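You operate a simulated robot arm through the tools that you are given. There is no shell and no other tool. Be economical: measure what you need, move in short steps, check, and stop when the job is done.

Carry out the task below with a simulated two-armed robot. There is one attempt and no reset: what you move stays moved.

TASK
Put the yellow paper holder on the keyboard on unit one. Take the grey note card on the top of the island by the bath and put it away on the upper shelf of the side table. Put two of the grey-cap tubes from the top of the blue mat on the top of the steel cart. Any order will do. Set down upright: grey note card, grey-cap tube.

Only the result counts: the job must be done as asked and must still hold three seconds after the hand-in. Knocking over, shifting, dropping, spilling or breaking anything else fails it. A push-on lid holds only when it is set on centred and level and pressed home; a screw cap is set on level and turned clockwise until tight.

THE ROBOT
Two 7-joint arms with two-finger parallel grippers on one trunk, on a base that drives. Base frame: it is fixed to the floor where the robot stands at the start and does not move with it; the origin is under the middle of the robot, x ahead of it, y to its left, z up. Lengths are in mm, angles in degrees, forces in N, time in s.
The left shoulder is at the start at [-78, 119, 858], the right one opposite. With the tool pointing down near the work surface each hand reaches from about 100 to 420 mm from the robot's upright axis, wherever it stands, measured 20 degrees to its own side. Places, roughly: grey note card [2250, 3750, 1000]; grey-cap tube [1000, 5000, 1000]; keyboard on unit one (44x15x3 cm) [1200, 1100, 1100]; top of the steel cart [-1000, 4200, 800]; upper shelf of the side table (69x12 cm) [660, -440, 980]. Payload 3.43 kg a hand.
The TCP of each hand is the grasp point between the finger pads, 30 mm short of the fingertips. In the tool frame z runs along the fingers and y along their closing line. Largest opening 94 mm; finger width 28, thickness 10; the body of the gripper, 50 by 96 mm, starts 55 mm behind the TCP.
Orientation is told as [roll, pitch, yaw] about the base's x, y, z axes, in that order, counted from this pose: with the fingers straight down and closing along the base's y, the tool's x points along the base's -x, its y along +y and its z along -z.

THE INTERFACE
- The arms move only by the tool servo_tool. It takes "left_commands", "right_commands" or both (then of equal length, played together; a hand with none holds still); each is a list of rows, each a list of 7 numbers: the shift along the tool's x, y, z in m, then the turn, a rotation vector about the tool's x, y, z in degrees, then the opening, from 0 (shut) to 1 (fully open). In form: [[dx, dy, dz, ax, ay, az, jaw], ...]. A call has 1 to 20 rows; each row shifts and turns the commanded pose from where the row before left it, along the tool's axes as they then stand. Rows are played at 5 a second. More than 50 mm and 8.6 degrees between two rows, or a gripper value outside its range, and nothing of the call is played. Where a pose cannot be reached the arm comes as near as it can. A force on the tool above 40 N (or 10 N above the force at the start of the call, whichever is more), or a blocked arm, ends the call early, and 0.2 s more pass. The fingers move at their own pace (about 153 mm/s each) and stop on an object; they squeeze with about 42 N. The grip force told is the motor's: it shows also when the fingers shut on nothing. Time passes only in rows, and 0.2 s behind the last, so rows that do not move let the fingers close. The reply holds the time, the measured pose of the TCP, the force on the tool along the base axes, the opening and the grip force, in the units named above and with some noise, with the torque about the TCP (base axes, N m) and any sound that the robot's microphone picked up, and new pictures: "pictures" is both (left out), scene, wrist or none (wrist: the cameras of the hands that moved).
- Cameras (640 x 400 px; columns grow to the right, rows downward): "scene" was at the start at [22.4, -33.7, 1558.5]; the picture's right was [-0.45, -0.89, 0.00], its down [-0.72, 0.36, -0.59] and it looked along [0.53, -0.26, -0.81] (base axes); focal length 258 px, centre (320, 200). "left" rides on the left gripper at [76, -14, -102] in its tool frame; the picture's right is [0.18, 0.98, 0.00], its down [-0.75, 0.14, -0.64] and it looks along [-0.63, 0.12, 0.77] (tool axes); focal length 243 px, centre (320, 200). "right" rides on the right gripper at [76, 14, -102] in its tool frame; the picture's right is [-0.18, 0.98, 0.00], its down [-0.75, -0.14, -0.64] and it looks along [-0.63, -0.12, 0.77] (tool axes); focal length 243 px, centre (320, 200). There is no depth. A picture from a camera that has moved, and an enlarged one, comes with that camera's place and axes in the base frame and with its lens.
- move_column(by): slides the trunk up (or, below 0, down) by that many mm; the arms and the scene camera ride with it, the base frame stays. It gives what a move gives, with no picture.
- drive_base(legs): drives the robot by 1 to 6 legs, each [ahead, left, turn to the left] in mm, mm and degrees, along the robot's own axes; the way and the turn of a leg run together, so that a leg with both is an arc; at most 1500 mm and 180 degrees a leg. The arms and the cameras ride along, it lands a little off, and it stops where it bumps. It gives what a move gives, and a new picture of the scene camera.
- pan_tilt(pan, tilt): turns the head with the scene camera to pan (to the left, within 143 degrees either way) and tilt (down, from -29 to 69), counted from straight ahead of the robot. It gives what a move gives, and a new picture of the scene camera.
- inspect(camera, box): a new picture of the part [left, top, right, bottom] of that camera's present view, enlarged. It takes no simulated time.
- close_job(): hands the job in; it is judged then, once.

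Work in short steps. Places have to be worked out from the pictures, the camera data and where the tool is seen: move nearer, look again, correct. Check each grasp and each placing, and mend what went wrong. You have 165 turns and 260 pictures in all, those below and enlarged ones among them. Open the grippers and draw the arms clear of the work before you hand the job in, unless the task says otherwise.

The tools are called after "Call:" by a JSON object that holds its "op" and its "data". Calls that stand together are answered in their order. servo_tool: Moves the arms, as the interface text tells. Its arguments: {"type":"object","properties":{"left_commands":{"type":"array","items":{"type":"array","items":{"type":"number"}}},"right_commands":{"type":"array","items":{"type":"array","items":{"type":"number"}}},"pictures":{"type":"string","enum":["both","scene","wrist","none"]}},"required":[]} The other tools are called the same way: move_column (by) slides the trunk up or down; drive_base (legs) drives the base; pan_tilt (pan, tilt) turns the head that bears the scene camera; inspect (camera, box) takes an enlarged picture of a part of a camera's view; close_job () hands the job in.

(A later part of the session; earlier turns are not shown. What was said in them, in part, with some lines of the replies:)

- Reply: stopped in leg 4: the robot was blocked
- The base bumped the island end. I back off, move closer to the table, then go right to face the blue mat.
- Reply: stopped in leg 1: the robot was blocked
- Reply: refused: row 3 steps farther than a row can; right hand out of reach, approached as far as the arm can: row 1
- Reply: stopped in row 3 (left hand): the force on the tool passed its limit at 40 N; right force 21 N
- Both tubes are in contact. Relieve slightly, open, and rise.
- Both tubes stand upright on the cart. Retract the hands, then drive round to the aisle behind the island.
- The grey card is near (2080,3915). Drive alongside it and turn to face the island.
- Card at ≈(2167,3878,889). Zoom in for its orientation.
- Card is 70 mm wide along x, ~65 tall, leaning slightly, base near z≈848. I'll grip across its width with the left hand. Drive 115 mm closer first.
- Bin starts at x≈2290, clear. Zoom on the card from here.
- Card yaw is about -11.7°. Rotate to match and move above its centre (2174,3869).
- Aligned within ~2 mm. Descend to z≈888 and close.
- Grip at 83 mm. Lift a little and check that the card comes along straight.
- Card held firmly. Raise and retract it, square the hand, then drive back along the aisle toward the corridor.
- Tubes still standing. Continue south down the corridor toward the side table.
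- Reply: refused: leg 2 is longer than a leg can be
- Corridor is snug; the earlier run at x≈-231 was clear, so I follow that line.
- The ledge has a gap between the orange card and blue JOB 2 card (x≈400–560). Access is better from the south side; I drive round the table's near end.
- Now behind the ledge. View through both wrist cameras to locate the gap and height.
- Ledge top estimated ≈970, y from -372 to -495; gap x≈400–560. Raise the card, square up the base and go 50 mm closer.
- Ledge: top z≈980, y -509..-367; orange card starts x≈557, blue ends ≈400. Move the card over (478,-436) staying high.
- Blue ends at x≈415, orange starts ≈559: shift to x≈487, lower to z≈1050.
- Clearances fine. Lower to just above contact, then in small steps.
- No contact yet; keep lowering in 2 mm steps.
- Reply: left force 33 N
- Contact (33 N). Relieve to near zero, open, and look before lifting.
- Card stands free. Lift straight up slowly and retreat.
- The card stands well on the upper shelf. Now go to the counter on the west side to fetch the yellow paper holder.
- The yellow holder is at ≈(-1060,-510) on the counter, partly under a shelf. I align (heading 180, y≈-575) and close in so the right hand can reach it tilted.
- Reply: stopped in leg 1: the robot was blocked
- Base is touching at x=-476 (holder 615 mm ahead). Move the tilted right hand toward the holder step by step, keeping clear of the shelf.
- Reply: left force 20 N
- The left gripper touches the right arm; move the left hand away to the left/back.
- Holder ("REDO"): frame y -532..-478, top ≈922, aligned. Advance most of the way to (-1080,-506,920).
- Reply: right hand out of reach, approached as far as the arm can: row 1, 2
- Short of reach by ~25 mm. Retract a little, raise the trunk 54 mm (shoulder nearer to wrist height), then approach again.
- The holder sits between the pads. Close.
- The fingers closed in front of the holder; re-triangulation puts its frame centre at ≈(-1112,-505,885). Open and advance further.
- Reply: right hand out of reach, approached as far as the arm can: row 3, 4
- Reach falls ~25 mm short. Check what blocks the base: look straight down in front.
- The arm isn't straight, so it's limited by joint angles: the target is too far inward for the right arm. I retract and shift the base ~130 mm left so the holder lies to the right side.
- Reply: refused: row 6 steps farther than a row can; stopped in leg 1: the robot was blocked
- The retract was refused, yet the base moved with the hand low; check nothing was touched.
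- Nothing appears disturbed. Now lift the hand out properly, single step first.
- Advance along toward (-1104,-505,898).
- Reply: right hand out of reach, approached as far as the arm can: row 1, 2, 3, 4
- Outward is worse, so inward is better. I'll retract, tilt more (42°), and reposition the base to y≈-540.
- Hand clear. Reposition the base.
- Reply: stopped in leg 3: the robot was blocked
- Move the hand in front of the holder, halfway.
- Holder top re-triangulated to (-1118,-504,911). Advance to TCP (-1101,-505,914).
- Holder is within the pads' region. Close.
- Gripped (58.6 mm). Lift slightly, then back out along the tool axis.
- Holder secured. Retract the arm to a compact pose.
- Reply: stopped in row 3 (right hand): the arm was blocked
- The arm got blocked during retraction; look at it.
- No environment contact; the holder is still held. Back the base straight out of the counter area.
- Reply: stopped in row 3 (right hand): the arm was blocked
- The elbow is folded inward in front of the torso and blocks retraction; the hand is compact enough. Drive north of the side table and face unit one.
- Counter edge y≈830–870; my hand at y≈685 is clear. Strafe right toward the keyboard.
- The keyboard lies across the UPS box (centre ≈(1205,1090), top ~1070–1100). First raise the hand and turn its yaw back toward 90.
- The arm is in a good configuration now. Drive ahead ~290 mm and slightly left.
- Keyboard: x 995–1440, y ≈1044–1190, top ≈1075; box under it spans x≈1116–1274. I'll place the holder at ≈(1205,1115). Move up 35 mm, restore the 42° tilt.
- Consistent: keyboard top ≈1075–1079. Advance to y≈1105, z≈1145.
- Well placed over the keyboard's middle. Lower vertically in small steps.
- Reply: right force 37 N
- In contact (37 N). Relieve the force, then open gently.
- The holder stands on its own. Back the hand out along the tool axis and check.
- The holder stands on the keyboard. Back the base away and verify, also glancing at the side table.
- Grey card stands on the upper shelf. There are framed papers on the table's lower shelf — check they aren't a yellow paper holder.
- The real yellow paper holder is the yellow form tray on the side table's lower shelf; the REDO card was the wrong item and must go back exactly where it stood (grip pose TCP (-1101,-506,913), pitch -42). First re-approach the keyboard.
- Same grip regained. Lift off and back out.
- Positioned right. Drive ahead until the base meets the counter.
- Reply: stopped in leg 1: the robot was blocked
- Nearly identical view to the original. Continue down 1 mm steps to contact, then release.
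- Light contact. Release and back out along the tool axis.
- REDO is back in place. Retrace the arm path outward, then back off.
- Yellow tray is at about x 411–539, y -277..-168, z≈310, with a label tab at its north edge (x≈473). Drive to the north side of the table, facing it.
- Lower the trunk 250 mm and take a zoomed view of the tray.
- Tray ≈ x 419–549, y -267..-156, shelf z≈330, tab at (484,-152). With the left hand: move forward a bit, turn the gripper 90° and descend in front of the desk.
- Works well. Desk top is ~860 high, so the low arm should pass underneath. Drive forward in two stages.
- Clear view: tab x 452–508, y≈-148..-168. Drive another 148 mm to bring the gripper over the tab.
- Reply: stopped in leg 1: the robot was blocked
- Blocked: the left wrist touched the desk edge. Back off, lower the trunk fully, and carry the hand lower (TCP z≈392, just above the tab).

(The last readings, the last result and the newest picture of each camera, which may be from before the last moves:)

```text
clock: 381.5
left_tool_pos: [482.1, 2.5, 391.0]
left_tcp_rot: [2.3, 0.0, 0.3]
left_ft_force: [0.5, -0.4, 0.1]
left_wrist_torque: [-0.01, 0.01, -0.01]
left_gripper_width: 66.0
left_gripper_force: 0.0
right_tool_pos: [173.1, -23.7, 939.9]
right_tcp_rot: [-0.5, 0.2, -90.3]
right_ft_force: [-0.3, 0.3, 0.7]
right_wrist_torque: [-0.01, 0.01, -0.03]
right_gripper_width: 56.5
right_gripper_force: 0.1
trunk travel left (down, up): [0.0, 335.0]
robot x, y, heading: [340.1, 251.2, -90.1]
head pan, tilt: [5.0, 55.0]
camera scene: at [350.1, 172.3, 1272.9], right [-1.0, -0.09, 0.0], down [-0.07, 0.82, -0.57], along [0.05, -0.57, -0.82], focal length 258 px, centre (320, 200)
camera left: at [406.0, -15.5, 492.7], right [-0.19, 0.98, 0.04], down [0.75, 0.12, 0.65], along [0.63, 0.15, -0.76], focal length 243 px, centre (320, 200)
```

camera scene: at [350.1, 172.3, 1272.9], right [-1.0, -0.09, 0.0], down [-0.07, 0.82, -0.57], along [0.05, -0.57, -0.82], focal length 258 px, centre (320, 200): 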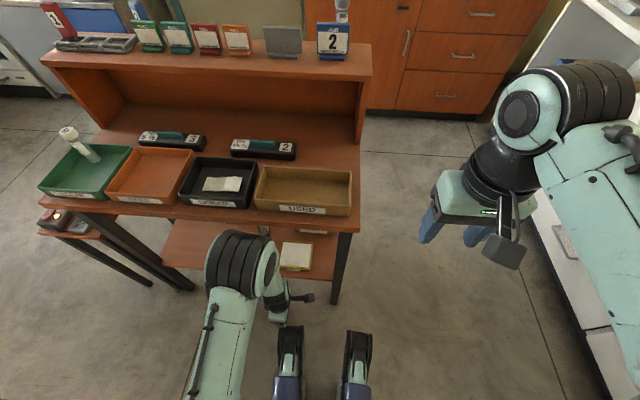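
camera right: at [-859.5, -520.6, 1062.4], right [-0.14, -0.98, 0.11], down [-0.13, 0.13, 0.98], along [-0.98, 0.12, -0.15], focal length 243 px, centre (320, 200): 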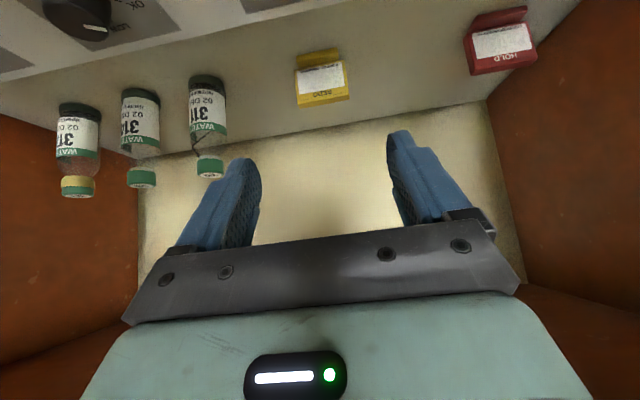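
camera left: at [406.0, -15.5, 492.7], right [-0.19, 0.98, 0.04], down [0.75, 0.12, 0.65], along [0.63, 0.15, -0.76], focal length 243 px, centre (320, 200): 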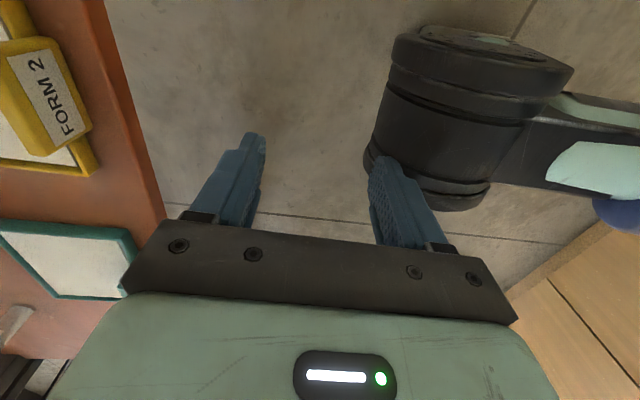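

The elbow sits ahead of the hand when the hand is close in. Better: keep the base back and extend the arm. Fix the roll and extend 130 mm under the desk.

Call:
{"op": "servo_tool", "data": {"left_commands": [[0, 0, 0, 2.3, 0, 0, 0.7], [0, -0.035, 0, 0, 0, 0, 0.7], [0, -0.035, 0, 0, 0, 0, 0.7], [0, -0.03, 0, 0, 0, 0, 0.7], [0, 0, 0, 0, 0, 0, 0.7]], "pictures": "both"}}

```text
clock: 382.7
left_tool_pos: [484.1, -97.3, 390.2]
left_tcp_rot: [0.0, 0.0, 0.3]
left_ft_force: [-0.9, 0.4, -0.7]
left_wrist_torque: [-0.01, 0.01, 0.01]
left_gripper_width: 65.9
left_gripper_force: 0.1
right_tool_pos: [171.8, -23.1, 940.3]
right_tcp_rot: [-0.5, 0.4, -90.3]
right_ft_force: [0.0, -0.4, 0.3]
right_wrist_torque: [-0.01, 0.01, -0.02]
right_gripper_width: 56.3
right_gripper_force: 0.0
trunk travel left (down, up): [0.0, 335.0]
robot x, y, heading: [340.1, 252.4, -90.4]
head pan, tilt: [5.0, 55.0]
camera scene: at [350.1, 172.3, 1272.9], right [-1.0, -0.09, 0.0], down [-0.07, 0.82, -0.57], along [0.05, -0.57, -0.82], focal length 258 px, centre (320, 200)
camera left: at [407.9, -109.5, 492.6], right [-0.19, 0.98, 0.0], down [0.75, 0.14, 0.64], along [0.63, 0.12, -0.77], focal length 243 px, centre (320, 200)
```

scene: 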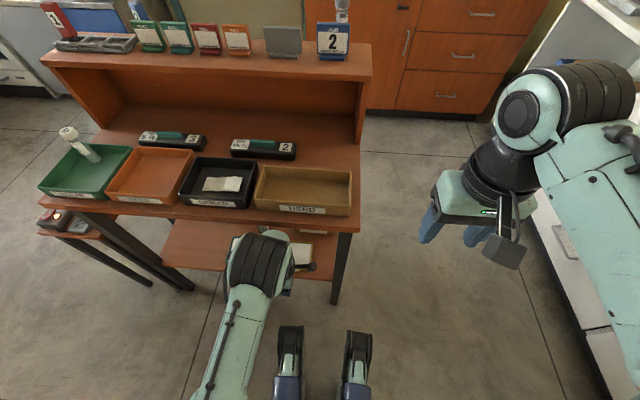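
left: 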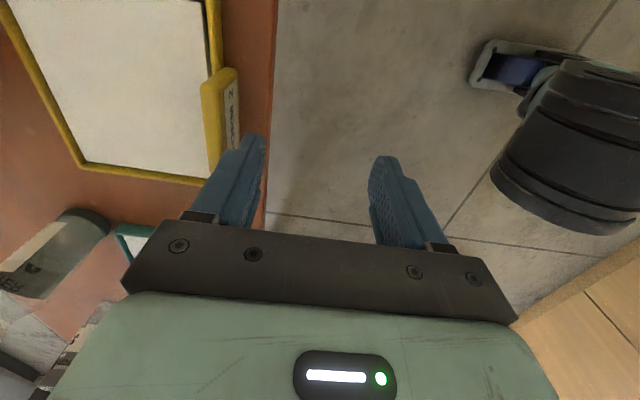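

Call:
{"op": "servo_tool", "data": {"left_commands": [[0, -0.015, 0, 0, 0, 0, 0.7], [0, -0.015, 0, 0, 0, 0, 0.7], [0, 0, 0, 0, 0, 0, 0.7]], "pictures": "none"}}

Call:
{"op": "servo_tool", "data": {"left_commands": [[0, -0.015, 0, 0, 0, 0, 0.7], [0, -0.015, 0, 0, 0, 0, 0.7], [0, 0, 0, 0, 0, 0, 0.7]], "pictures": "both"}}

```text
clock: 383.5
left_tool_pos: [482.9, -128.3, 389.8]
left_tcp_rot: [0.0, -0.1, 0.2]
left_ft_force: [-0.4, -0.5, -0.5]
left_wrist_torque: [-0.01, -0.02, -0.04]
left_gripper_width: 65.8
left_gripper_force: 0.2
right_tool_pos: [171.5, -23.8, 940.1]
right_tcp_rot: [-0.5, 0.2, -90.2]
right_ft_force: [0.0, 0.2, 0.0]
right_wrist_torque: [-0.02, 0.0, 0.03]
right_gripper_width: 56.3
right_gripper_force: 0.0
trunk travel left (down, up): [0.0, 335.0]
robot x, y, heading: [341.2, 250.9, -89.7]
head pan, tilt: [5.0, 55.0]
```

```text
clock: 384.3
left_tool_pos: [485.2, -150.1, 392.8]
left_tcp_rot: [-0.2, -0.1, 0.3]
left_ft_force: [-0.5, 1.0, 1.5]
left_wrist_torque: [-0.03, -0.01, -0.05]
left_gripper_width: 65.5
left_gripper_force: 0.1
right_tool_pos: [173.9, -14.7, 942.0]
right_tcp_rot: [-0.5, -0.3, -90.1]
right_ft_force: [0.3, 0.9, -0.7]
right_wrist_torque: [0.05, 0.03, -0.02]
right_gripper_width: 56.4
right_gripper_force: 0.1
trunk travel left (down, up): [0.0, 335.0]
robot x, y, heading: [344.6, 253.0, -89.9]
head pan, tilt: [5.0, 55.0]
camera scene: at [352.0, 184.6, 1273.6], right [-1.0, -0.09, 0.0], down [-0.07, 0.81, -0.58], along [0.05, -0.58, -0.81], focal length 258 px, centre (320, 200)
camera left: at [409.0, -164.6, 494.8], right [-0.19, 0.98, 0.0], down [0.75, 0.15, 0.64], along [0.63, 0.12, -0.77], focal length 243 px, centre (320, 200)
```

scene: 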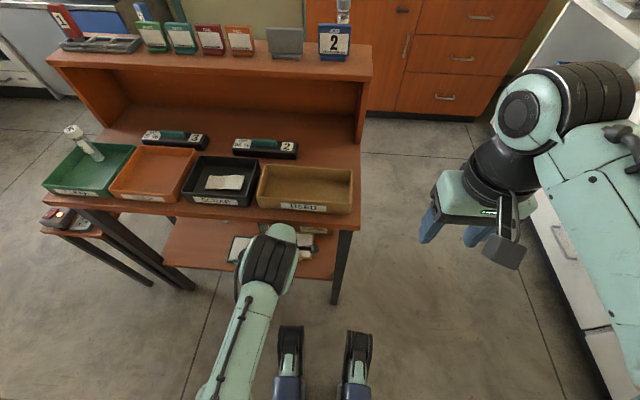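
left: 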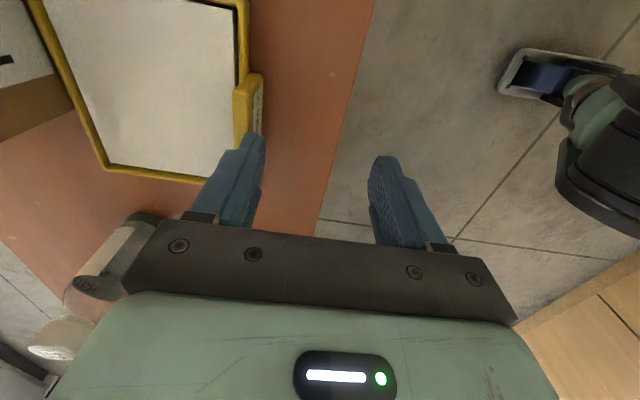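

The tray seems to have been nudged ~30 mm (finger met the tab) and the arm presses the desk. Back off and up, then re-examine.

Call:
{"op": "servo_tool", "data": {"left_commands": [[0, 0.025, 0, 0, 0, 0, 0.7], [0, 0.03, 0, 0, 0, 0, 0.7], [0, 0.03, 0, 0, 0, 0, 0.7], [0, 0, 0, 0, 0, 0, 0.7]], "pictures": "both"}}

Call:
{"op": "inspect", "data": {"camera": "left", "box": [0, 0, 280, 175]}}

```text
clock: 385.3
left_tool_pos: [483.1, -71.0, 389.8]
left_tcp_rot: [0.0, 0.0, 0.1]
left_ft_force: [0.0, -0.8, 0.5]
left_wrist_torque: [-0.02, -0.01, 0.01]
left_gripper_width: 65.7
left_gripper_force: 0.1
right_tool_pos: [172.6, -23.7, 939.6]
right_tcp_rot: [-0.5, 0.2, -90.2]
right_ft_force: [0.0, 0.0, -0.2]
right_wrist_torque: [-0.01, 0.01, 0.0]
right_gripper_width: 56.4
right_gripper_force: 0.0
trunk travel left (down, up): [0.0, 335.0]
robot x, y, heading: [343.9, 249.7, -89.8]
head pan, tilt: [5.0, 55.0]
camera scene: at [350.1, 172.2, 1272.9], right [-1.0, -0.09, 0.0], down [-0.07, 0.82, -0.57], along [0.05, -0.57, -0.82], focal length 258 px, centre (320, 200)
camera left: at [406.6, -85.2, 491.9], right [-0.19, 0.98, 0.0], down [0.75, 0.14, 0.64], along [0.63, 0.12, -0.77], focal length 243 px, centre (320, 200)
```

scene: 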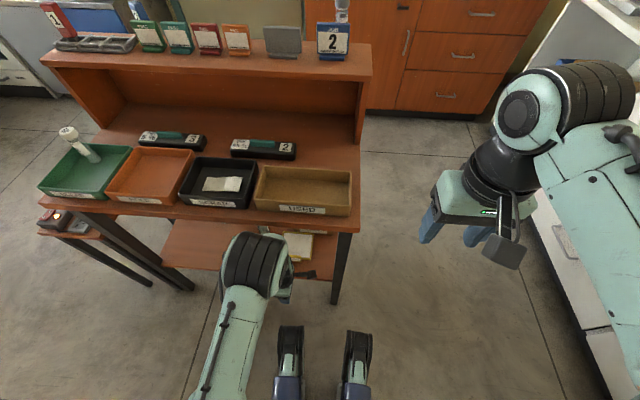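
left: 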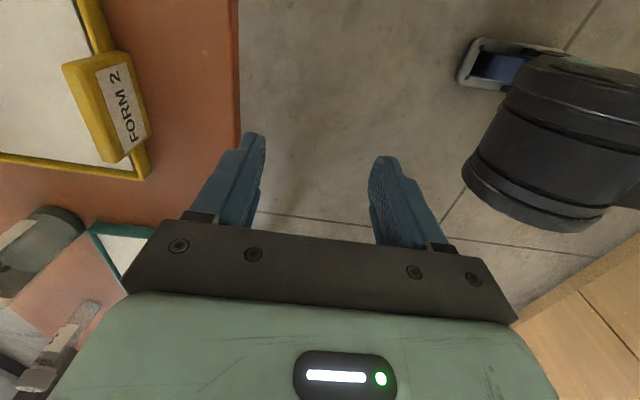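

```text
2.29 times, centred on (140, 88) of left
camera zoom: at [406.6, -85.2, 491.9], right [-0.19, 0.98, 0.0], down [0.75, 0.14, 0.64], along [0.63, 0.12, -0.77], focal length 555 px, centre (731, 457)
```

zoom: 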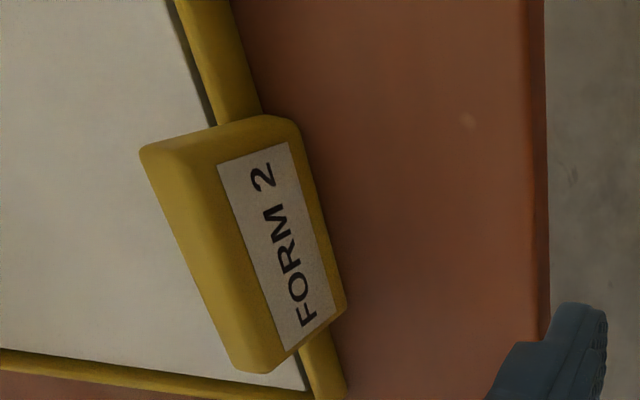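

Desk unmoved; only the yellow tray slid ~40 mm south (harmless—it's to be moved). Its tab: x≈450–500, y≈-187..-203, top ≈360. I'll grip the tab across its width with a forward-tilted hand: back up, yaw -90, pitch -40.

Call:
{"op": "servo_tool", "data": {"left_commands": [[0, 0.03, -0.02, 0, 0, 0, 0.9], [0, 0.03, -0.03, 0, 0, 0, 0.9], [0, 0, 0, 0, 0, 7.5, 0.9], [0, 0, 0, 0, 0, 7.5, 0.9], [0, 0, 0, 0, 0, 7.5, 0.9], [0, 0, 0, 0, 0, 7.5, 0.9], [0, 0, 0, 0, 0, 7.5, 0.9], [0, 0, 0, 0, 0, 7.5, 0.9], [0, 0, 0, 0, 0, 7.5, 0.9], [0, 0, 0, 0, 0, 7.5, 0.9], [0, 0, 0, 0, 0, 7.5, 0.9], [0, 0, 0, 0, 0, 7.5, 0.9], [0, 0, 0, 0, 0, 7.5, 0.9], [0, 0, 0, 0, 0, 7.5, 0.9], [0, 0, 0, 0, -8, 0, 0.9], [0, 0, 0, 0, -8, 0, 0.9], [0, 0, 0, 0, -8, 0, 0.9], [0, 0, 0, 0, -8, 0, 0.9], [0, 0, 0, 0, -8, 0, 0.9], [0, 0, 0, 0, 0, 0, 0.9]], "pictures": "both"}}

```text
clock: 389.5
left_tool_pos: [480.8, -23.5, 433.0]
left_tcp_rot: [0.0, -40.0, -89.8]
left_ft_force: [-1.1, 0.6, 0.5]
left_wrist_torque: [-0.02, -0.01, 0.01]
left_gripper_width: 84.4
left_gripper_force: 0.0
left hand out of reach, approached as far as the arm can: row 19
right_tool_pos: [173.4, -25.4, 940.2]
right_tcp_rot: [-0.5, 0.2, -90.2]
right_ft_force: [-0.2, 0.5, -0.1]
right_wrist_torque: [0.03, 0.03, 0.03]
right_gripper_width: 56.2
right_gripper_force: 0.1
trunk travel left (down, up): [0.0, 335.0]
robot x, y, heading: [338.3, 250.2, -90.1]
head pan, tilt: [5.0, 55.0]
camera scene: at [350.1, 172.3, 1272.9], right [-1.0, -0.09, 0.0], down [-0.07, 0.82, -0.57], along [0.05, -0.57, -0.82], focal length 258 px, centre (320, 200)
camera left: at [467.0, 100.0, 462.2], right [0.98, 0.14, -0.12], down [0.14, -0.16, 0.98], along [0.12, -0.98, -0.18], focal length 243 px, centre (320, 200)
```

scene: 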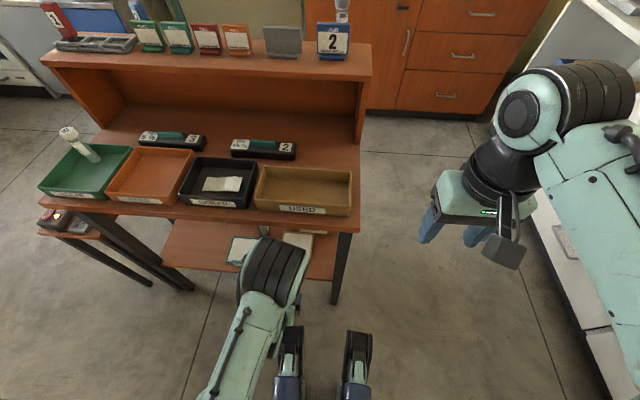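
left: 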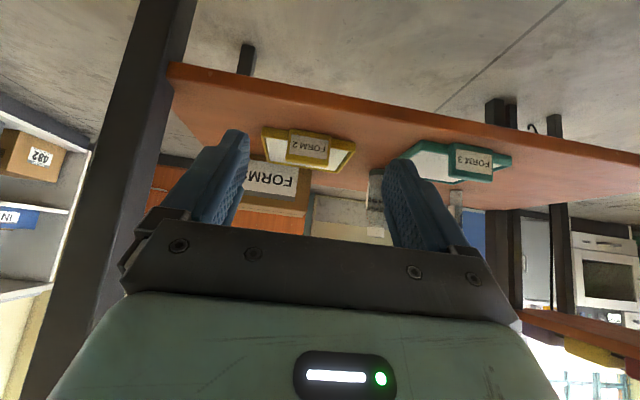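

Excellent view: tab centre ≈(482,-190,348). Extend toward it, stopping short to check.

Call:
{"op": "servo_tool", "data": {"left_commands": [[-0.02, 0, 0.031, 0, 0, 0, 0.9], [-0.02, 0, 0.031, 0, 0, 0, 0.9], [-0.02, 0, 0.031, 0, 0, 0, 0.9], [0, 0, 0, 0, 0, 0, 0.9]], "pictures": "both"}}

```text
clock: 390.5
left_tool_pos: [483.2, -131.3, 400.3]
left_tcp_rot: [0.0, -40.1, -89.9]
left_ft_force: [0.5, 0.6, -0.7]
left_wrist_torque: [-0.03, -0.02, 0.03]
left_gripper_width: 84.8
left_gripper_force: 0.0
right_tool_pos: [171.2, -23.0, 939.8]
right_tcp_rot: [-0.5, 0.2, -90.2]
right_ft_force: [0.1, -0.5, 0.9]
right_wrist_torque: [0.0, -0.01, 0.02]
right_gripper_width: 56.4
right_gripper_force: 0.0
trunk travel left (down, up): [0.0, 335.0]
robot x, y, heading: [344.6, 249.2, -89.9]
head pan, tilt: [5.0, 55.0]
camera scene: at [350.1, 172.3, 1272.9], right [-1.0, -0.09, 0.0], down [-0.07, 0.82, -0.57], along [0.05, -0.57, -0.82], focal length 258 px, centre (320, 200)
camera left: at [467.9, -6.0, 429.2], right [0.98, 0.14, -0.12], down [0.14, -0.17, 0.98], along [0.12, -0.98, -0.18], focal length 243 px, centre (320, 200)
```

scene: 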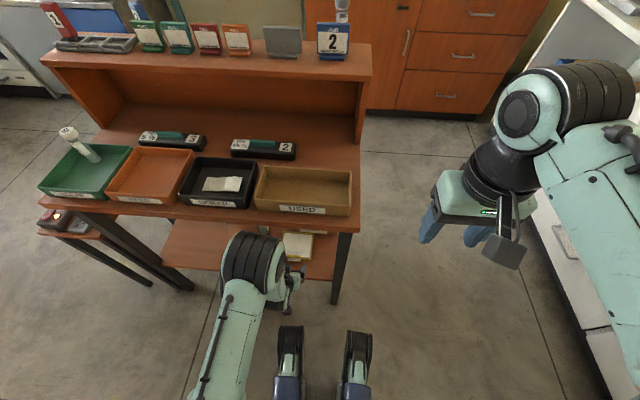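
left: 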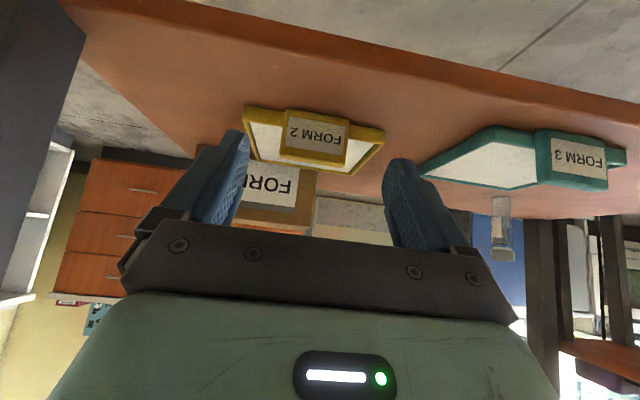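

Tab: x 453–506, z 327–365, face y≈-187. Advance to TCP (480.5,-185,375) and close.

Call:
{"op": "servo_tool", "data": {"left_commands": [[-0.0125, -0.001, 0.018, 0, 0, 0, 0.9], [-0.0125, -0.001, 0.018, 0, 0, 0, 0.9], [0, 0, 0.018, 0, 0, 0, 0.9], [0, 0, 0, 0, 0, 0, 0.9], [0, 0, 0, 0, 0, 0, 0.6], [0, 0, 0, 0, 0, 0, 0.4], [0, 0, 0, 0, 0, 0, 0.4]], "pictures": "both"}}

```text
clock: 392.1
left_tool_pos: [481.2, -184.7, 373.9]
left_tcp_rot: [0.1, -40.0, -89.9]
left_ft_force: [0.2, -0.3, -0.5]
left_wrist_torque: [-0.03, 0.03, -0.03]
left_gripper_width: 55.1
left_gripper_force: 42.1
right_tool_pos: [172.0, -23.0, 939.6]
right_tcp_rot: [-0.4, 0.1, -90.2]
right_ft_force: [-0.5, -0.5, -0.1]
right_wrist_torque: [0.0, 0.03, 0.0]
right_gripper_width: 56.4
right_gripper_force: 0.0
trunk travel left (down, up): [0.0, 335.0]
robot x, y, heading: [340.4, 251.6, -89.8]
head pan, tilt: [5.0, 55.0]
camera scene: at [350.1, 172.2, 1272.9], right [-1.0, -0.09, 0.0], down [-0.07, 0.82, -0.57], along [0.05, -0.57, -0.82], focal length 258 px, centre (320, 200)
camera left: at [466.6, -59.4, 403.7], right [0.98, 0.14, -0.12], down [0.14, -0.16, 0.98], along [0.12, -0.98, -0.18], focal length 243 px, centre (320, 200)
```

scene: 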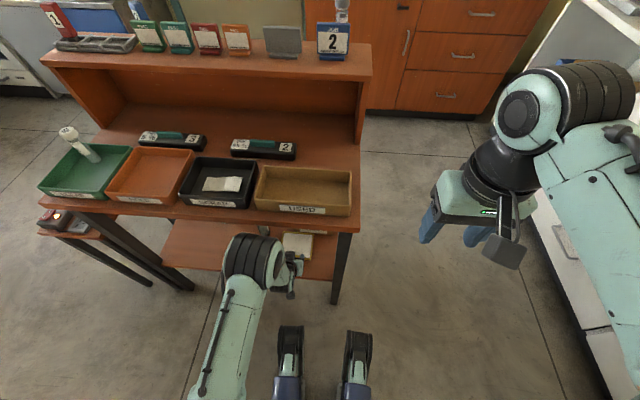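
left: 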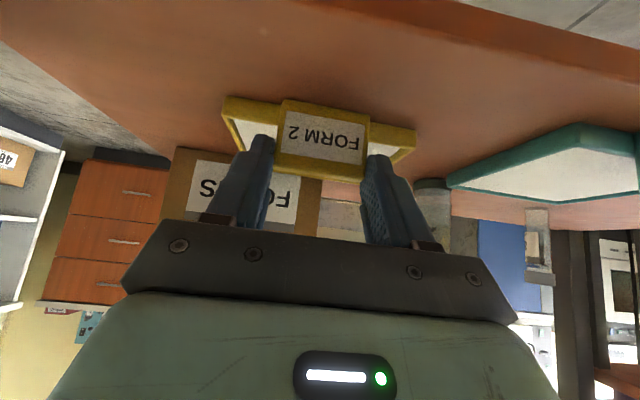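

Tab gripped (55 mm). Lift 20 mm and check the tray stays level.

Call:
{"op": "servo_tool", "data": {"left_commands": [[-0.0065, 0, -0.0077, 0, 0, 0, 0.4], [-0.0065, 0, -0.0077, 0, 0, 0, 0.4], [0, 0, 0, 0, 0, 0, 0.4]], "pictures": "wrist"}}

```text
clock: 392.9
left_tool_pos: [480.4, -184.6, 395.2]
left_tcp_rot: [-0.1, -40.1, -89.9]
left_ft_force: [0.1, 0.6, -0.8]
left_wrist_torque: [0.06, 0.02, 0.03]
left_gripper_width: 55.1
left_gripper_force: 41.2
right_tool_pos: [171.9, -23.7, 939.5]
right_tcp_rot: [-0.5, 0.2, -90.2]
right_ft_force: [-1.0, -0.6, -0.2]
right_wrist_torque: [0.01, 0.03, 0.01]
right_gripper_width: 56.5
right_gripper_force: 0.0
trunk travel left (down, up): [0.0, 335.0]
robot x, y, heading: [345.4, 245.8, -90.0]
head pan, tilt: [5.0, 55.0]
camera left: at [465.8, -59.2, 424.5], right [0.98, 0.14, -0.12], down [0.14, -0.16, 0.98], along [0.12, -0.98, -0.18], focal length 243 px, centre (320, 200)
```

left: 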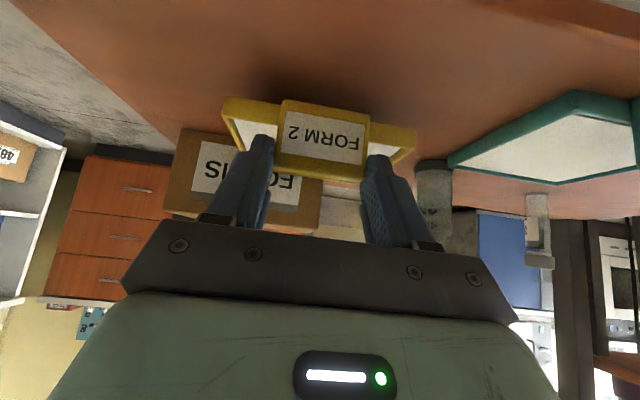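

Tray held level. Back the base out, then raise the trunk.

Call:
{"op": "drive_base", "data": {"legs": [[-280, 0, 0]]}}

Call:
{"op": "move_column", "data": {"by": 335}}

Call:
{"op": "servo_tool", "data": {"left_commands": [[-0.0257, 0, -0.0306, 0, 0, 0, 0.4], [-0.0257, 0, -0.0306, 0, 0, 0, 0.4], [-0.0257, 0, -0.0306, 0, 0, 0, 0.4], [-0.0257, 0, -0.0306, 0, 0, 0, 0.4], [-0.0257, 0, -0.0306, 0, 0, 0, 0.4], [-0.0257, 0, -0.0306, 0, 0, 0, 0.4], [-0.0257, 0, -0.0306, 0, 0, 0, 0.4], [-0.0257, 0, -0.0306, 0, 0, 0, 0.4], [-0.0257, 0, -0.0306, 0, 0, 0, 0.4], [-0.0257, 0, -0.0306, 0, 0, 0, 0.4], [-0.0257, 0, -0.0306, 0, 0, 0, 0.4], [-0.0257, 0, -0.0306, 0, 0, 0, 0.4], [0, 0, 0, 0, 0, 0, 0.4]], "pictures": "wrist"}}

```text
clock: 394.8
left_tool_pos: [479.2, 90.8, 394.1]
left_tcp_rot: [0.0, -40.0, -89.9]
left_ft_force: [-0.6, -0.1, -0.8]
left_wrist_torque: [0.02, 0.02, 0.03]
left_gripper_width: 55.1
left_gripper_force: 42.0
right_tool_pos: [171.3, 253.5, 940.9]
right_tcp_rot: [-0.6, 0.2, -90.3]
right_ft_force: [-0.1, -0.3, 0.0]
right_wrist_torque: [-0.02, 0.0, -0.02]
right_gripper_width: 56.2
right_gripper_force: 0.1
trunk travel left (down, up): [0.0, 335.0]
robot x, y, heading: [343.0, 528.9, -89.8]
head pan, tilt: [5.0, 55.0]
camera scene: at [349.6, 448.7, 1272.9], right [-1.0, -0.09, 0.0], down [-0.07, 0.82, -0.57], along [0.05, -0.57, -0.82], focal length 258 px, centre (320, 200)
```

scene: 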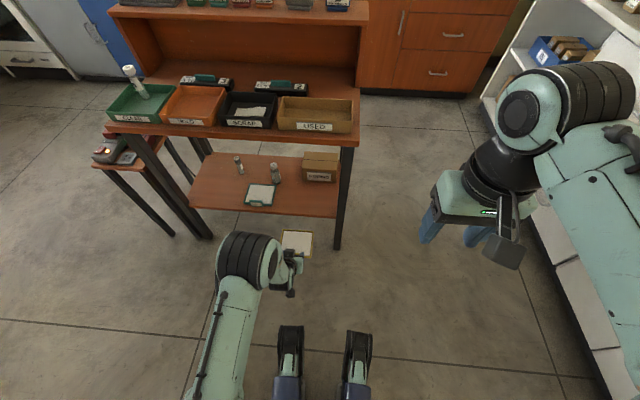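

```text
clock: 398.1
left_tool_pos: [479.6, 93.2, 730.0]
left_tcp_rot: [0.0, -40.1, -90.0]
left_ft_force: [0.0, 0.6, -0.9]
left_wrist_torque: [0.06, 0.03, -0.02]
left_gripper_width: 55.2
left_gripper_force: 41.9
right_tool_pos: [171.4, 253.2, 1274.7]
right_tcp_rot: [-0.5, 0.3, -90.3]
right_ft_force: [0.4, -1.1, 0.2]
right_wrist_torque: [0.0, 0.0, 0.04]
right_gripper_width: 56.0
right_gripper_force: 0.0
trunk travel left (down, up): [-335.0, 0.0]
robot x, y, heading: [341.4, 523.9, -89.9]
head pan, tilt: [5.0, 55.0]
```

```text
clock: 400.9
left_tool_pos: [478.7, 89.9, 1209.9]
left_tcp_rot: [0.0, -39.9, -89.9]
left_ft_force: [0.1, -0.4, -1.2]
left_wrist_torque: [0.05, -0.01, 0.02]
left_gripper_width: 55.0
left_gripper_force: 42.3
right_tool_pos: [171.6, 252.6, 1274.5]
right_tcp_rot: [-0.6, 0.2, -90.3]
right_ft_force: [0.2, -0.2, -0.2]
right_wrist_torque: [0.01, -0.01, -0.01]
right_gripper_width: 56.4
right_gripper_force: 0.1
trunk travel left (down, up): [-335.0, 0.0]
robot x, y, heading: [345.0, 527.2, -89.9]
head pan, tilt: [5.0, 55.0]
camera left: at [464.4, 215.5, 1238.9], right [0.98, 0.14, -0.12], down [0.14, -0.17, 0.98], along [0.12, -0.98, -0.18], focal length 243 px, centre (320, 200)
```

left: 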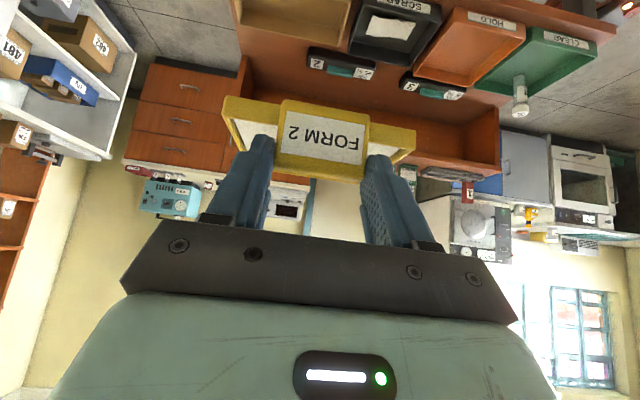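

Tray secure. Move the hand 70 mm inward, then drive over and turn (clockwise) to face the keyboard.

Call:
{"op": "servo_tool", "data": {"left_commands": [[0, -0.035, 0, 0, 0, 0, 0.4], [0, -0.035, 0, 0, 0, 0, 0.4], [0, 0, 0, 0, 0, 0, 0.4]], "pictures": "none"}}

Call:
{"op": "drive_base", "data": {"legs": [[160, 0, 0], [0, 920, 0], [0, 0, -180]]}}

Call:
{"op": "pan_tilt", "data": {"pan": 10, "tilt": 45}}

```text
clock: 401.7
left_tool_pos: [408.6, 89.5, 1210.1]
left_tcp_rot: [0.0, -40.1, -90.0]
left_ft_force: [0.1, 0.1, -1.4]
left_wrist_torque: [0.11, 0.0, 0.02]
left_gripper_width: 55.4
left_gripper_force: 42.3
right_tool_pos: [171.6, 253.0, 1273.0]
right_tcp_rot: [-0.5, 0.2, -90.3]
right_ft_force: [-0.8, -0.2, 0.4]
right_wrist_torque: [0.01, -0.05, -0.02]
right_gripper_width: 56.5
right_gripper_force: 0.1
trunk travel left (down, up): [-335.0, 0.0]
robot x, y, heading: [345.6, 525.1, -89.9]
head pan, tilt: [5.0, 55.0]
```

```text
clock: 418.4
left_tool_pos: [1181.4, 798.4, 1210.9]
left_tcp_rot: [-0.1, -40.1, 90.7]
left_ft_force: [0.2, 0.5, -1.2]
left_wrist_torque: [-0.09, -0.01, 0.0]
left_gripper_width: 55.1
left_gripper_force: 42.2
right_tool_pos: [1421.9, 640.8, 1273.8]
right_tcp_rot: [-0.6, 0.4, 90.5]
right_ft_force: [0.7, 0.0, 0.3]
right_wrist_torque: [-0.01, -0.02, -0.01]
right_gripper_width: 56.5
right_gripper_force: 0.1
trunk travel left (down, up): [-335.0, 0.0]
robot x, y, heading: [1256.7, 366.5, 91.1]
head pan, tilt: [5.0, 55.0]
camera scene: at [1248.6, 390.3, 1613.3], right [0.99, 0.1, 0.0], down [0.08, -0.81, -0.57], along [-0.06, 0.57, -0.82], focal length 258 px, centre (320, 200)
```

scene: 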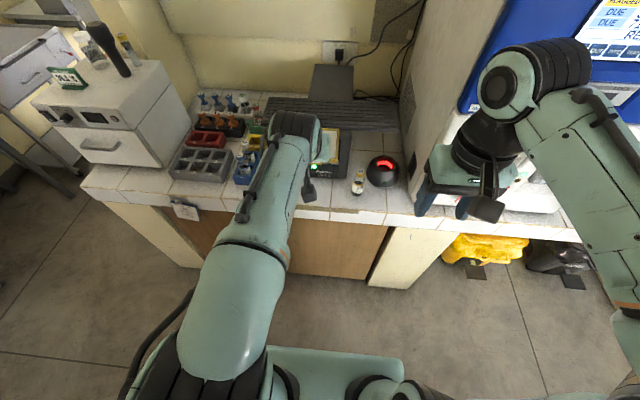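

```text
clock: 419.1
left_tool_pos: [1181.2, 798.4, 1210.6]
left_tcp_rot: [0.0, -39.9, 90.8]
left_ft_force: [-0.7, -0.6, -1.5]
left_wrist_torque: [-0.08, 0.0, 0.01]
left_gripper_width: 55.2
left_gripper_force: 41.6
right_tool_pos: [1420.3, 639.2, 1274.4]
right_tcp_rot: [-0.5, 0.3, 90.6]
right_ft_force: [0.1, 0.1, 0.6]
right_wrist_torque: [0.0, 0.02, 0.04]
right_gripper_width: 56.5
right_gripper_force: 0.1
trunk travel left (down, up): [-335.0, 0.0]
robot x, y, heading: [1253.1, 363.2, 90.8]
head pan, tilt: [10.0, 45.0]
camera scene: at [1240.7, 398.5, 1626.6], right [0.98, 0.19, 0.0], down [0.13, -0.7, -0.71], along [-0.13, 0.69, -0.71], focal length 258 px, centre (320, 200)
```

scene: 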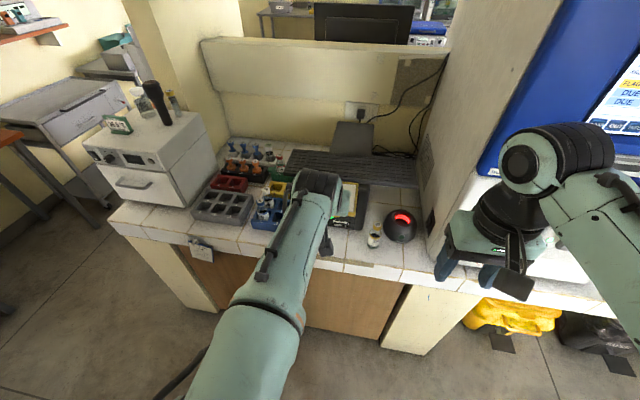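

Pull the right hand back/in to clear the analyzer, then drive ahead so the tray is above the keyboard.

Call:
{"op": "servo_tool", "data": {"right_commands": [[0.035, 0.015, -0.01, 0, 0, 0, 0.6], [0.035, 0.015, -0.01, 0, 0, 0, 0.6]], "pictures": "none"}}

Call:
{"op": "drive_base", "data": {"legs": [[255, -25, -0.7]]}}

Call:
{"op": "inspect", "data": {"camera": "left", "box": [0, 0, 640, 400]}}

```text
clock: 419.7
left_tool_pos: [1180.8, 797.9, 1211.2]
left_tcp_rot: [0.0, -40.0, 90.8]
left_ft_force: [-0.4, 0.5, -0.9]
left_wrist_torque: [-0.05, -0.04, 0.01]
left_gripper_width: 55.1
left_gripper_force: 42.2
right_tool_pos: [1390.3, 569.4, 1294.2]
right_tcp_rot: [-0.4, 0.3, 90.5]
right_ft_force: [0.6, 0.0, 0.4]
right_wrist_torque: [0.01, 0.02, -0.03]
right_gripper_width: 56.5
right_gripper_force: 0.0
trunk travel left (down, up): [-335.0, 0.0]
robot x, y, heading: [1255.8, 362.8, 90.8]
head pan, tilt: [10.0, 45.0]
```

```text
clock: 421.6
left_tool_pos: [1209.2, 1057.9, 1209.8]
left_tcp_rot: [-0.1, -40.0, 90.2]
left_ft_force: [-0.2, -0.1, -1.7]
left_wrist_torque: [-0.05, 0.0, -0.01]
left_gripper_width: 55.2
left_gripper_force: 42.5
right_tool_pos: [1414.4, 826.7, 1294.4]
right_tcp_rot: [-0.4, 0.3, 89.9]
right_ft_force: [-0.8, -0.2, -0.6]
right_wrist_torque: [-0.01, 0.04, 0.02]
right_gripper_width: 56.2
right_gripper_force: 0.1
trunk travel left (down, up): [-335.0, 0.0]
robot x, y, heading: [1273.3, 625.3, 90.1]
head pan, tilt: [10.0, 45.0]
camera scene: at [1263.9, 656.0, 1626.5], right [0.98, 0.18, 0.0], down [0.13, -0.7, -0.71], along [-0.13, 0.7, -0.71], focal length 258 px, centre (320, 200)
```

scene: 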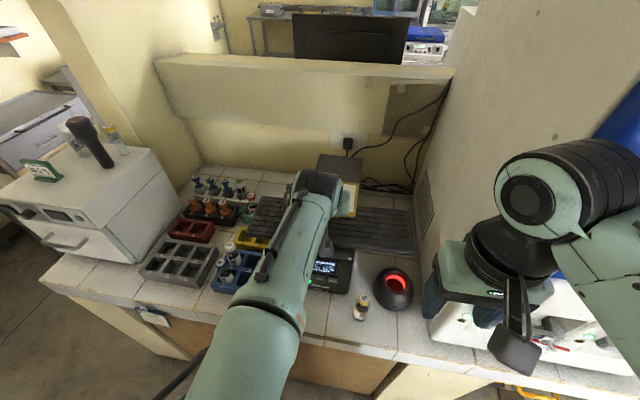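

```text
1.00 times, centred on (320, 200) of left (not enlarged: the box is as wide or as high as the picture)
camera zoom: at [1224.1, 933.8, 1239.5], right [-0.98, -0.15, -0.12], down [-0.14, 0.16, 0.98], along [-0.12, 0.98, -0.18], focal length 243 px, centre (320, 200)
```

zoom: 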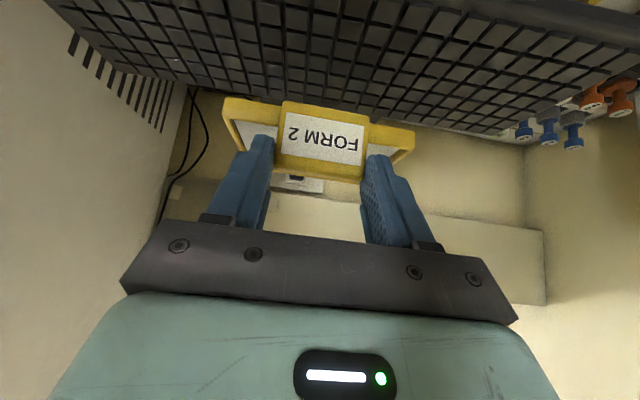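

Tray positioned over the keyboard. Lower 65 mm.

Call:
{"op": "servo_tool", "data": {"left_commands": [[0.0206, 0, 0.0245, 0, 0, 0, 0.4], [0.0206, 0, 0.0245, 0, 0, 0, 0.4], [0, 0, 0, 0, 0, 0, 0.4]], "pictures": "wrist"}}

Call:
{"op": "inspect", "data": {"camera": "scene", "box": [230, 150, 422, 270]}}

```text
clock: 422.4
left_tool_pos: [1210.4, 1058.4, 1145.2]
left_tcp_rot: [0.0, -40.0, 90.3]
left_ft_force: [0.2, -0.3, -0.8]
left_wrist_torque: [-0.06, -0.03, 0.0]
left_gripper_width: 55.1
left_gripper_force: 42.1
right_tool_pos: [1415.5, 827.2, 1294.2]
right_tcp_rot: [-0.5, 0.3, 89.8]
right_ft_force: [-0.1, 0.0, 0.8]
right_wrist_torque: [0.04, 0.01, 0.01]
right_gripper_width: 56.2
right_gripper_force: 0.0
trunk travel left (down, up): [-335.0, 0.0]
robot x, y, heading: [1275.9, 624.6, 90.3]
head pan, tilt: [10.0, 45.0]
camera left: at [1224.5, 934.8, 1175.0], right [-0.98, -0.15, -0.12], down [-0.14, 0.16, 0.98], along [-0.12, 0.98, -0.18], focal length 243 px, centre (320, 200)
```

left: 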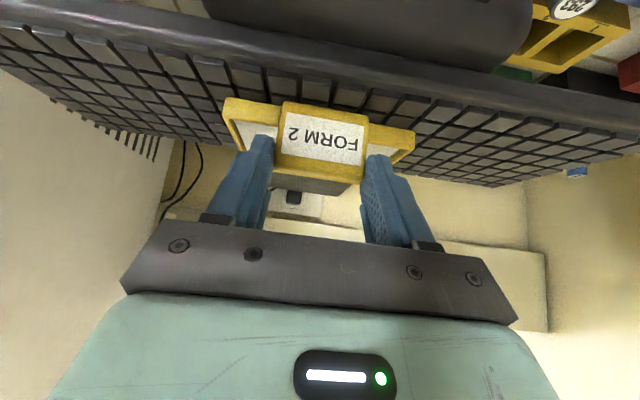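

```text
3.33 times, centred on (326, 210) of scene
camera zoom: at [1263.9, 656.6, 1626.7], right [0.98, 0.18, 0.0], down [0.13, -0.7, -0.71], along [-0.13, 0.7, -0.71], focal length 861 px, centre (300, 167)
```

zoom: 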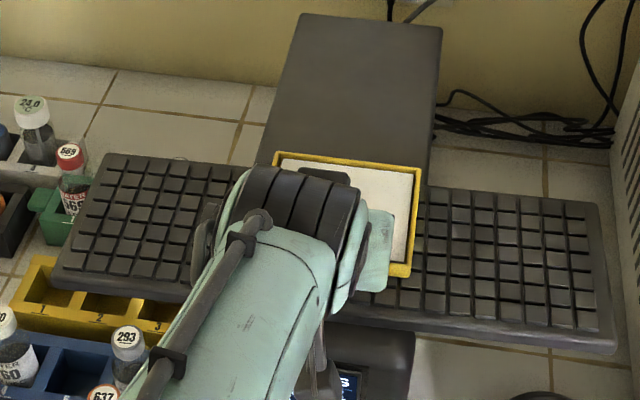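

Shift 12 mm toward me for centring and lower to just above contact.

Call:
{"op": "servo_tool", "data": {"left_commands": [[0.0092, 0, -0.0077, 0, 0, 0, 0.4], [0.0058, 0, 0.0069, 0, 0, 0, 0.4], [0.0019, 0, 0.0023, 0, 0, 0, 0.4], [0, 0, 0, 0, 0, 0, 0.4]], "pictures": "none"}}

Call:
{"op": "servo_tool", "data": {"left_commands": [[0.0019, 0, 0.0023, 0, 0, 0, 0.4], [0, 0, 0, 0, 0, 0, 0.4]], "pictures": "wrist"}}

```text
clock: 423.2
left_tool_pos: [1210.8, 1049.8, 1143.2]
left_tcp_rot: [-0.3, -41.4, 90.2]
left_ft_force: [0.1, 3.3, 10.5]
left_wrist_torque: [0.24, 0.06, 0.03]
left_gripper_width: 55.1
left_gripper_force: 41.5
right_tool_pos: [1415.1, 826.4, 1293.1]
right_tcp_rot: [-0.4, 0.3, 90.0]
right_ft_force: [-0.4, -0.2, -1.1]
right_wrist_torque: [-0.02, 0.0, 0.01]
right_gripper_width: 56.4
right_gripper_force: 0.0
trunk travel left (down, up): [-335.0, 0.0]
robot x, y, heading: [1278.1, 622.7, 90.3]
head pan, tilt: [10.0, 45.0]
stopped in row 3 (left hand): the force on the tool passed its limit at 44 N (the readings are from after the stop); the commanded pose is now the measured one
```

```text
clock: 423.8
left_tool_pos: [1211.4, 1049.6, 1142.2]
left_tcp_rot: [-0.3, -41.7, 90.1]
left_ft_force: [-3.5, 1.9, 35.6]
left_wrist_torque: [0.48, 0.35, 0.08]
left_gripper_width: 54.9
left_gripper_force: 41.8
right_tool_pos: [1414.5, 824.6, 1295.1]
right_tcp_rot: [-0.5, 0.2, 90.1]
right_ft_force: [0.2, 0.1, 0.2]
right_wrist_torque: [0.01, 0.0, 0.02]
right_gripper_width: 56.3
right_gripper_force: 0.0
trunk travel left (down, up): [-335.0, 0.0]
robot x, y, heading: [1278.8, 624.0, 90.1]
head pan, tilt: [10.0, 45.0]
camera left: at [1225.3, 925.8, 1167.5], right [-0.98, -0.14, -0.13], down [-0.14, 0.13, 0.98], along [-0.12, 0.98, -0.15], focal length 243 px, centre (320, 200)
```

left: 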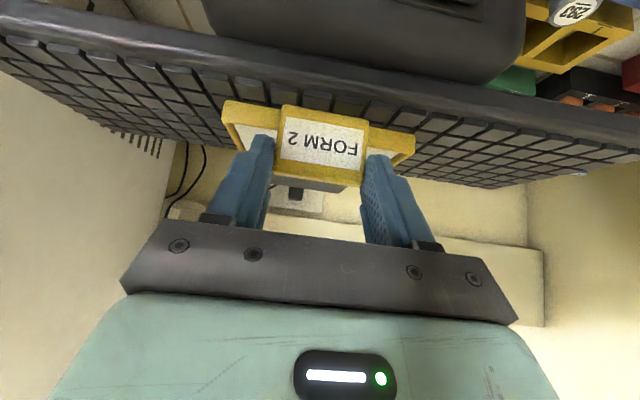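

Contact made. Relieve the force, then open.

Call:
{"op": "servo_tool", "data": {"left_commands": [[-0.0016, 0, -0.0019, 0, 0, 0, 0.4], [0, 0, 0, 0, 0, 0, 0.4]], "pictures": "none"}}

Call:
{"op": "inspect", "data": {"camera": "scene", "box": [230, 150, 422, 270]}}

```text
clock: 424.4
left_tool_pos: [1211.1, 1049.9, 1141.5]
left_tcp_rot: [-0.2, -41.4, 90.2]
left_ft_force: [-4.3, 5.0, 23.7]
left_wrist_torque: [0.5, 0.19, 0.08]
left_gripper_width: 55.2
left_gripper_force: 41.8
right_tool_pos: [1414.1, 825.8, 1294.4]
right_tcp_rot: [-0.6, 0.1, 90.0]
right_ft_force: [-0.6, 0.8, -0.6]
right_wrist_torque: [0.0, -0.01, 0.01]
right_gripper_width: 56.2
right_gripper_force: 0.1
trunk travel left (down, up): [-335.0, 0.0]
robot x, y, heading: [1275.0, 620.2, 90.4]
head pan, tilt: [10.0, 45.0]
```

```text
3.33 times, centred on (326, 210) of scene
camera zoom: at [1263.5, 655.3, 1626.7], right [0.98, 0.18, 0.0], down [0.13, -0.7, -0.71], along [-0.13, 0.7, -0.71], focal length 861 px, centre (300, 167)
```

zoom: 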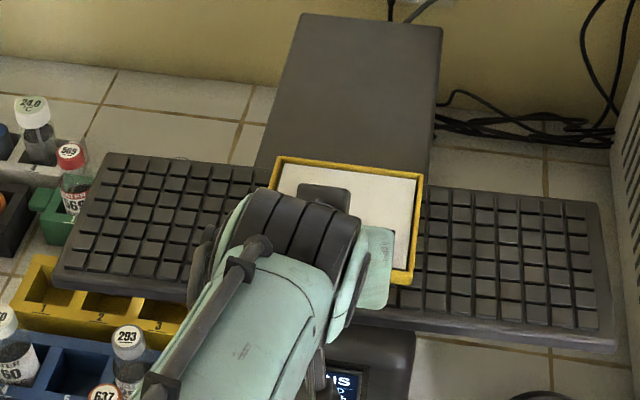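

Shift another 15 mm toward me for better centring: lift, shift, lower.

Call:
{"op": "servo_tool", "data": {"left_commands": [[-0.0064, 0, -0.0077, 0, 0, 0, 0.4], [0.0115, 0, -0.0096, 0, 0, 0, 0.4], [0, 0, 0, 0, 0, 0, 0.4], [0.0032, 0, 0.0038, 0, 0, 0, 0.4], [0, 0, 0, 0, 0, 0, 0.4]], "pictures": "none"}}

Call:
{"op": "inspect", "data": {"camera": "scene", "box": [230, 150, 422, 270]}}

```text
clock: 425.6
left_tool_pos: [1210.9, 1033.0, 1146.1]
left_tcp_rot: [-0.1, -40.9, 90.2]
left_ft_force: [0.8, 0.8, -1.6]
left_wrist_torque: [-0.06, -0.02, 0.02]
left_gripper_width: 55.0
left_gripper_force: 42.2
right_tool_pos: [1415.5, 826.3, 1293.5]
right_tcp_rot: [-0.6, 0.2, 90.0]
right_ft_force: [-0.8, 0.3, -0.1]
right_wrist_torque: [0.01, 0.03, -0.01]
right_gripper_width: 56.4
right_gripper_force: 0.1
trunk travel left (down, up): [-335.0, 0.0]
robot x, y, heading: [1280.2, 622.0, 90.1]
head pan, tilt: [10.0, 45.0]
```

```text
3.33 times, centred on (326, 210) of scene
camera zoom: at [1263.8, 656.3, 1626.7], right [0.98, 0.18, 0.0], down [0.13, -0.7, -0.71], along [-0.13, 0.7, -0.71], focal length 861 px, centre (300, 167)
```

zoom: 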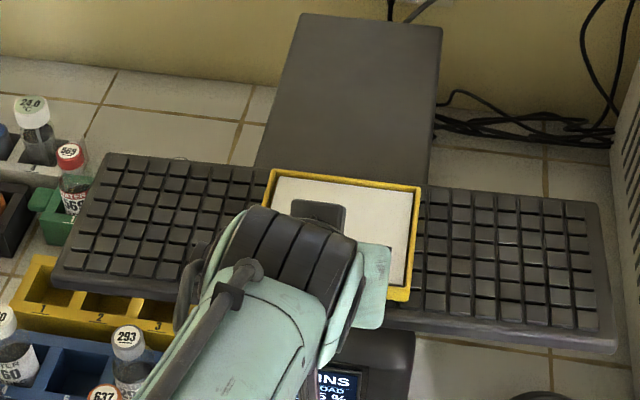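

Well centred. Lower gently to contact with pitch corrected.

Call:
{"op": "servo_tool", "data": {"left_commands": [[0.0013, 0, 0.0015, 0, 0.9, 0, 0.4], [0.0013, 0, 0.0015, 0, 0, 0, 0.4], [0, 0, 0, 0, 0, 0, 0.4]], "pictures": "none"}}

```text
clock: 426.4
left_tool_pos: [1210.6, 1034.1, 1142.3]
left_tcp_rot: [-0.2, -40.4, 90.2]
left_ft_force: [-1.7, -0.1, 13.4]
left_wrist_torque: [0.15, 0.14, 0.03]
left_gripper_width: 55.3
left_gripper_force: 41.5
right_tool_pos: [1415.4, 827.2, 1294.3]
right_tcp_rot: [-0.5, 0.2, 90.0]
right_ft_force: [0.7, -0.7, -0.1]
right_wrist_torque: [0.01, 0.05, -0.03]
right_gripper_width: 56.7
right_gripper_force: 0.0
trunk travel left (down, up): [-335.0, 0.0]
robot x, y, heading: [1278.8, 626.0, 90.1]
head pan, tilt: [10.0, 45.0]
```

Contact (13 N). Open and back away along the tool axis.

Call:
{"op": "servo_tool", "data": {"left_commands": [[0, 0, 0, 0, 0, 0, 0.62], [0, 0, 0, 0, 0, 0, 0.85], [0, 0, 0, 0, 0, 0, 0.85], [0, 0, -0.01, 0, 0, 0, 0.85], [0, 0, -0.03, 0, 0, 0, 0.85], [0, 0, -0.04, 0, 0, 0, 0.85], [0, 0, -0.04, 0, 0, 0, 0.85]], "pictures": "wrist"}}

Call:
{"op": "drive_base", "data": {"legs": [[-230, 0, 0]]}}

Call:
{"op": "inspect", "data": {"camera": "scene", "box": [220, 100, 412, 220]}}

```text
clock: 428.0
left_tool_pos: [1212.4, 955.7, 1232.6]
left_tcp_rot: [-0.1, -40.0, 90.2]
left_ft_force: [0.5, 0.5, 0.6]
left_wrist_torque: [0.03, 0.01, 0.01]
left_gripper_width: 79.6
left_gripper_force: 0.1
right_tool_pos: [1415.4, 825.7, 1294.0]
right_tcp_rot: [-0.4, 0.2, 90.0]
right_ft_force: [-0.5, -0.5, 1.2]
right_wrist_torque: [0.0, -0.01, 0.01]
right_gripper_width: 56.3
right_gripper_force: 0.0
trunk travel left (down, up): [-335.0, 0.0]
robot x, y, heading: [1275.0, 619.9, 90.3]
head pan, tilt: [10.0, 45.0]
camera left: at [1226.5, 832.0, 1260.9], right [-0.98, -0.14, -0.12], down [-0.14, 0.16, 0.98], along [-0.12, 0.98, -0.18], focal length 243 px, centre (320, 200)
```

left: 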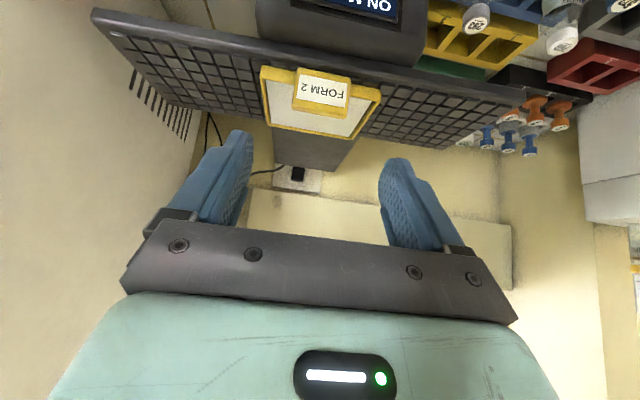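

```text
clock: 429.7
left_tool_pos: [1213.8, 734.4, 1232.4]
left_tcp_rot: [-0.1, -40.2, 90.0]
left_ft_force: [0.3, -0.3, 0.8]
left_wrist_torque: [-0.02, 0.02, 0.01]
left_gripper_width: 80.0
left_gripper_force: 0.1
right_tool_pos: [1417.1, 604.2, 1294.5]
right_tcp_rot: [-0.4, 0.3, 89.8]
right_ft_force: [-1.4, 0.4, 0.2]
right_wrist_torque: [0.0, 0.03, 0.0]
right_gripper_width: 56.5
right_gripper_force: 0.1
trunk travel left (down, up): [-335.0, 0.0]
robot x, y, heading: [1277.5, 398.0, 89.9]
head pan, tilt: [10.0, 45.0]
camera scene: at [1264.5, 433.6, 1626.9], right [0.98, 0.17, 0.0], down [0.12, -0.7, -0.71], along [-0.12, 0.7, -0.71], focal length 258 px, centre (320, 200)
```

scene: 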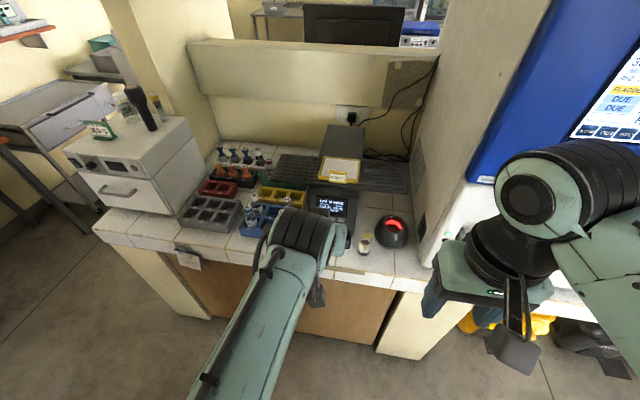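

```text
3.33 times, centred on (316, 160) of scene
camera zoom: at [1264.5, 433.6, 1626.9], right [0.98, 0.17, 0.0], down [0.12, -0.7, -0.71], along [-0.12, 0.7, -0.71], focal length 861 px, centre (333, 333)
```

zoom: 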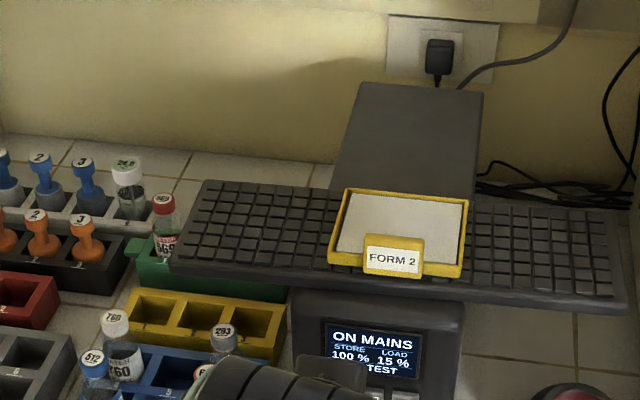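

The yellow form tray rests squarely on the keyboard. The grey card and the tubes were checked standing earlier, and the arms are clear, so I hand in.

Call:
{"op": "close_job", "data": {}}

```text
The job is handed in.
```

I handed the job in with all three placements done, but I moved one wrong item along the way and had to put it back.

- **Yellow paper holder:** the yellow "FORM 2" tray now rests on the keyboard on unit one.
- **Grey note card:** it stands upright on the upper shelf of the side table.
- **Grey-cap tubes:** two of them (marked 0 and 100) stand upright on top of the steel cart.
- **Wrong item moved and returned:** I first took the yellow "REDO" card from the west counter, thinking it was the paper holder. I returned it to within a few millimetres of where it stood, by the readings and pictures.

My arm pressed the side table's desk edge once or twice while I reached for the tray. Nothing on the table looked shifted in the pictures.
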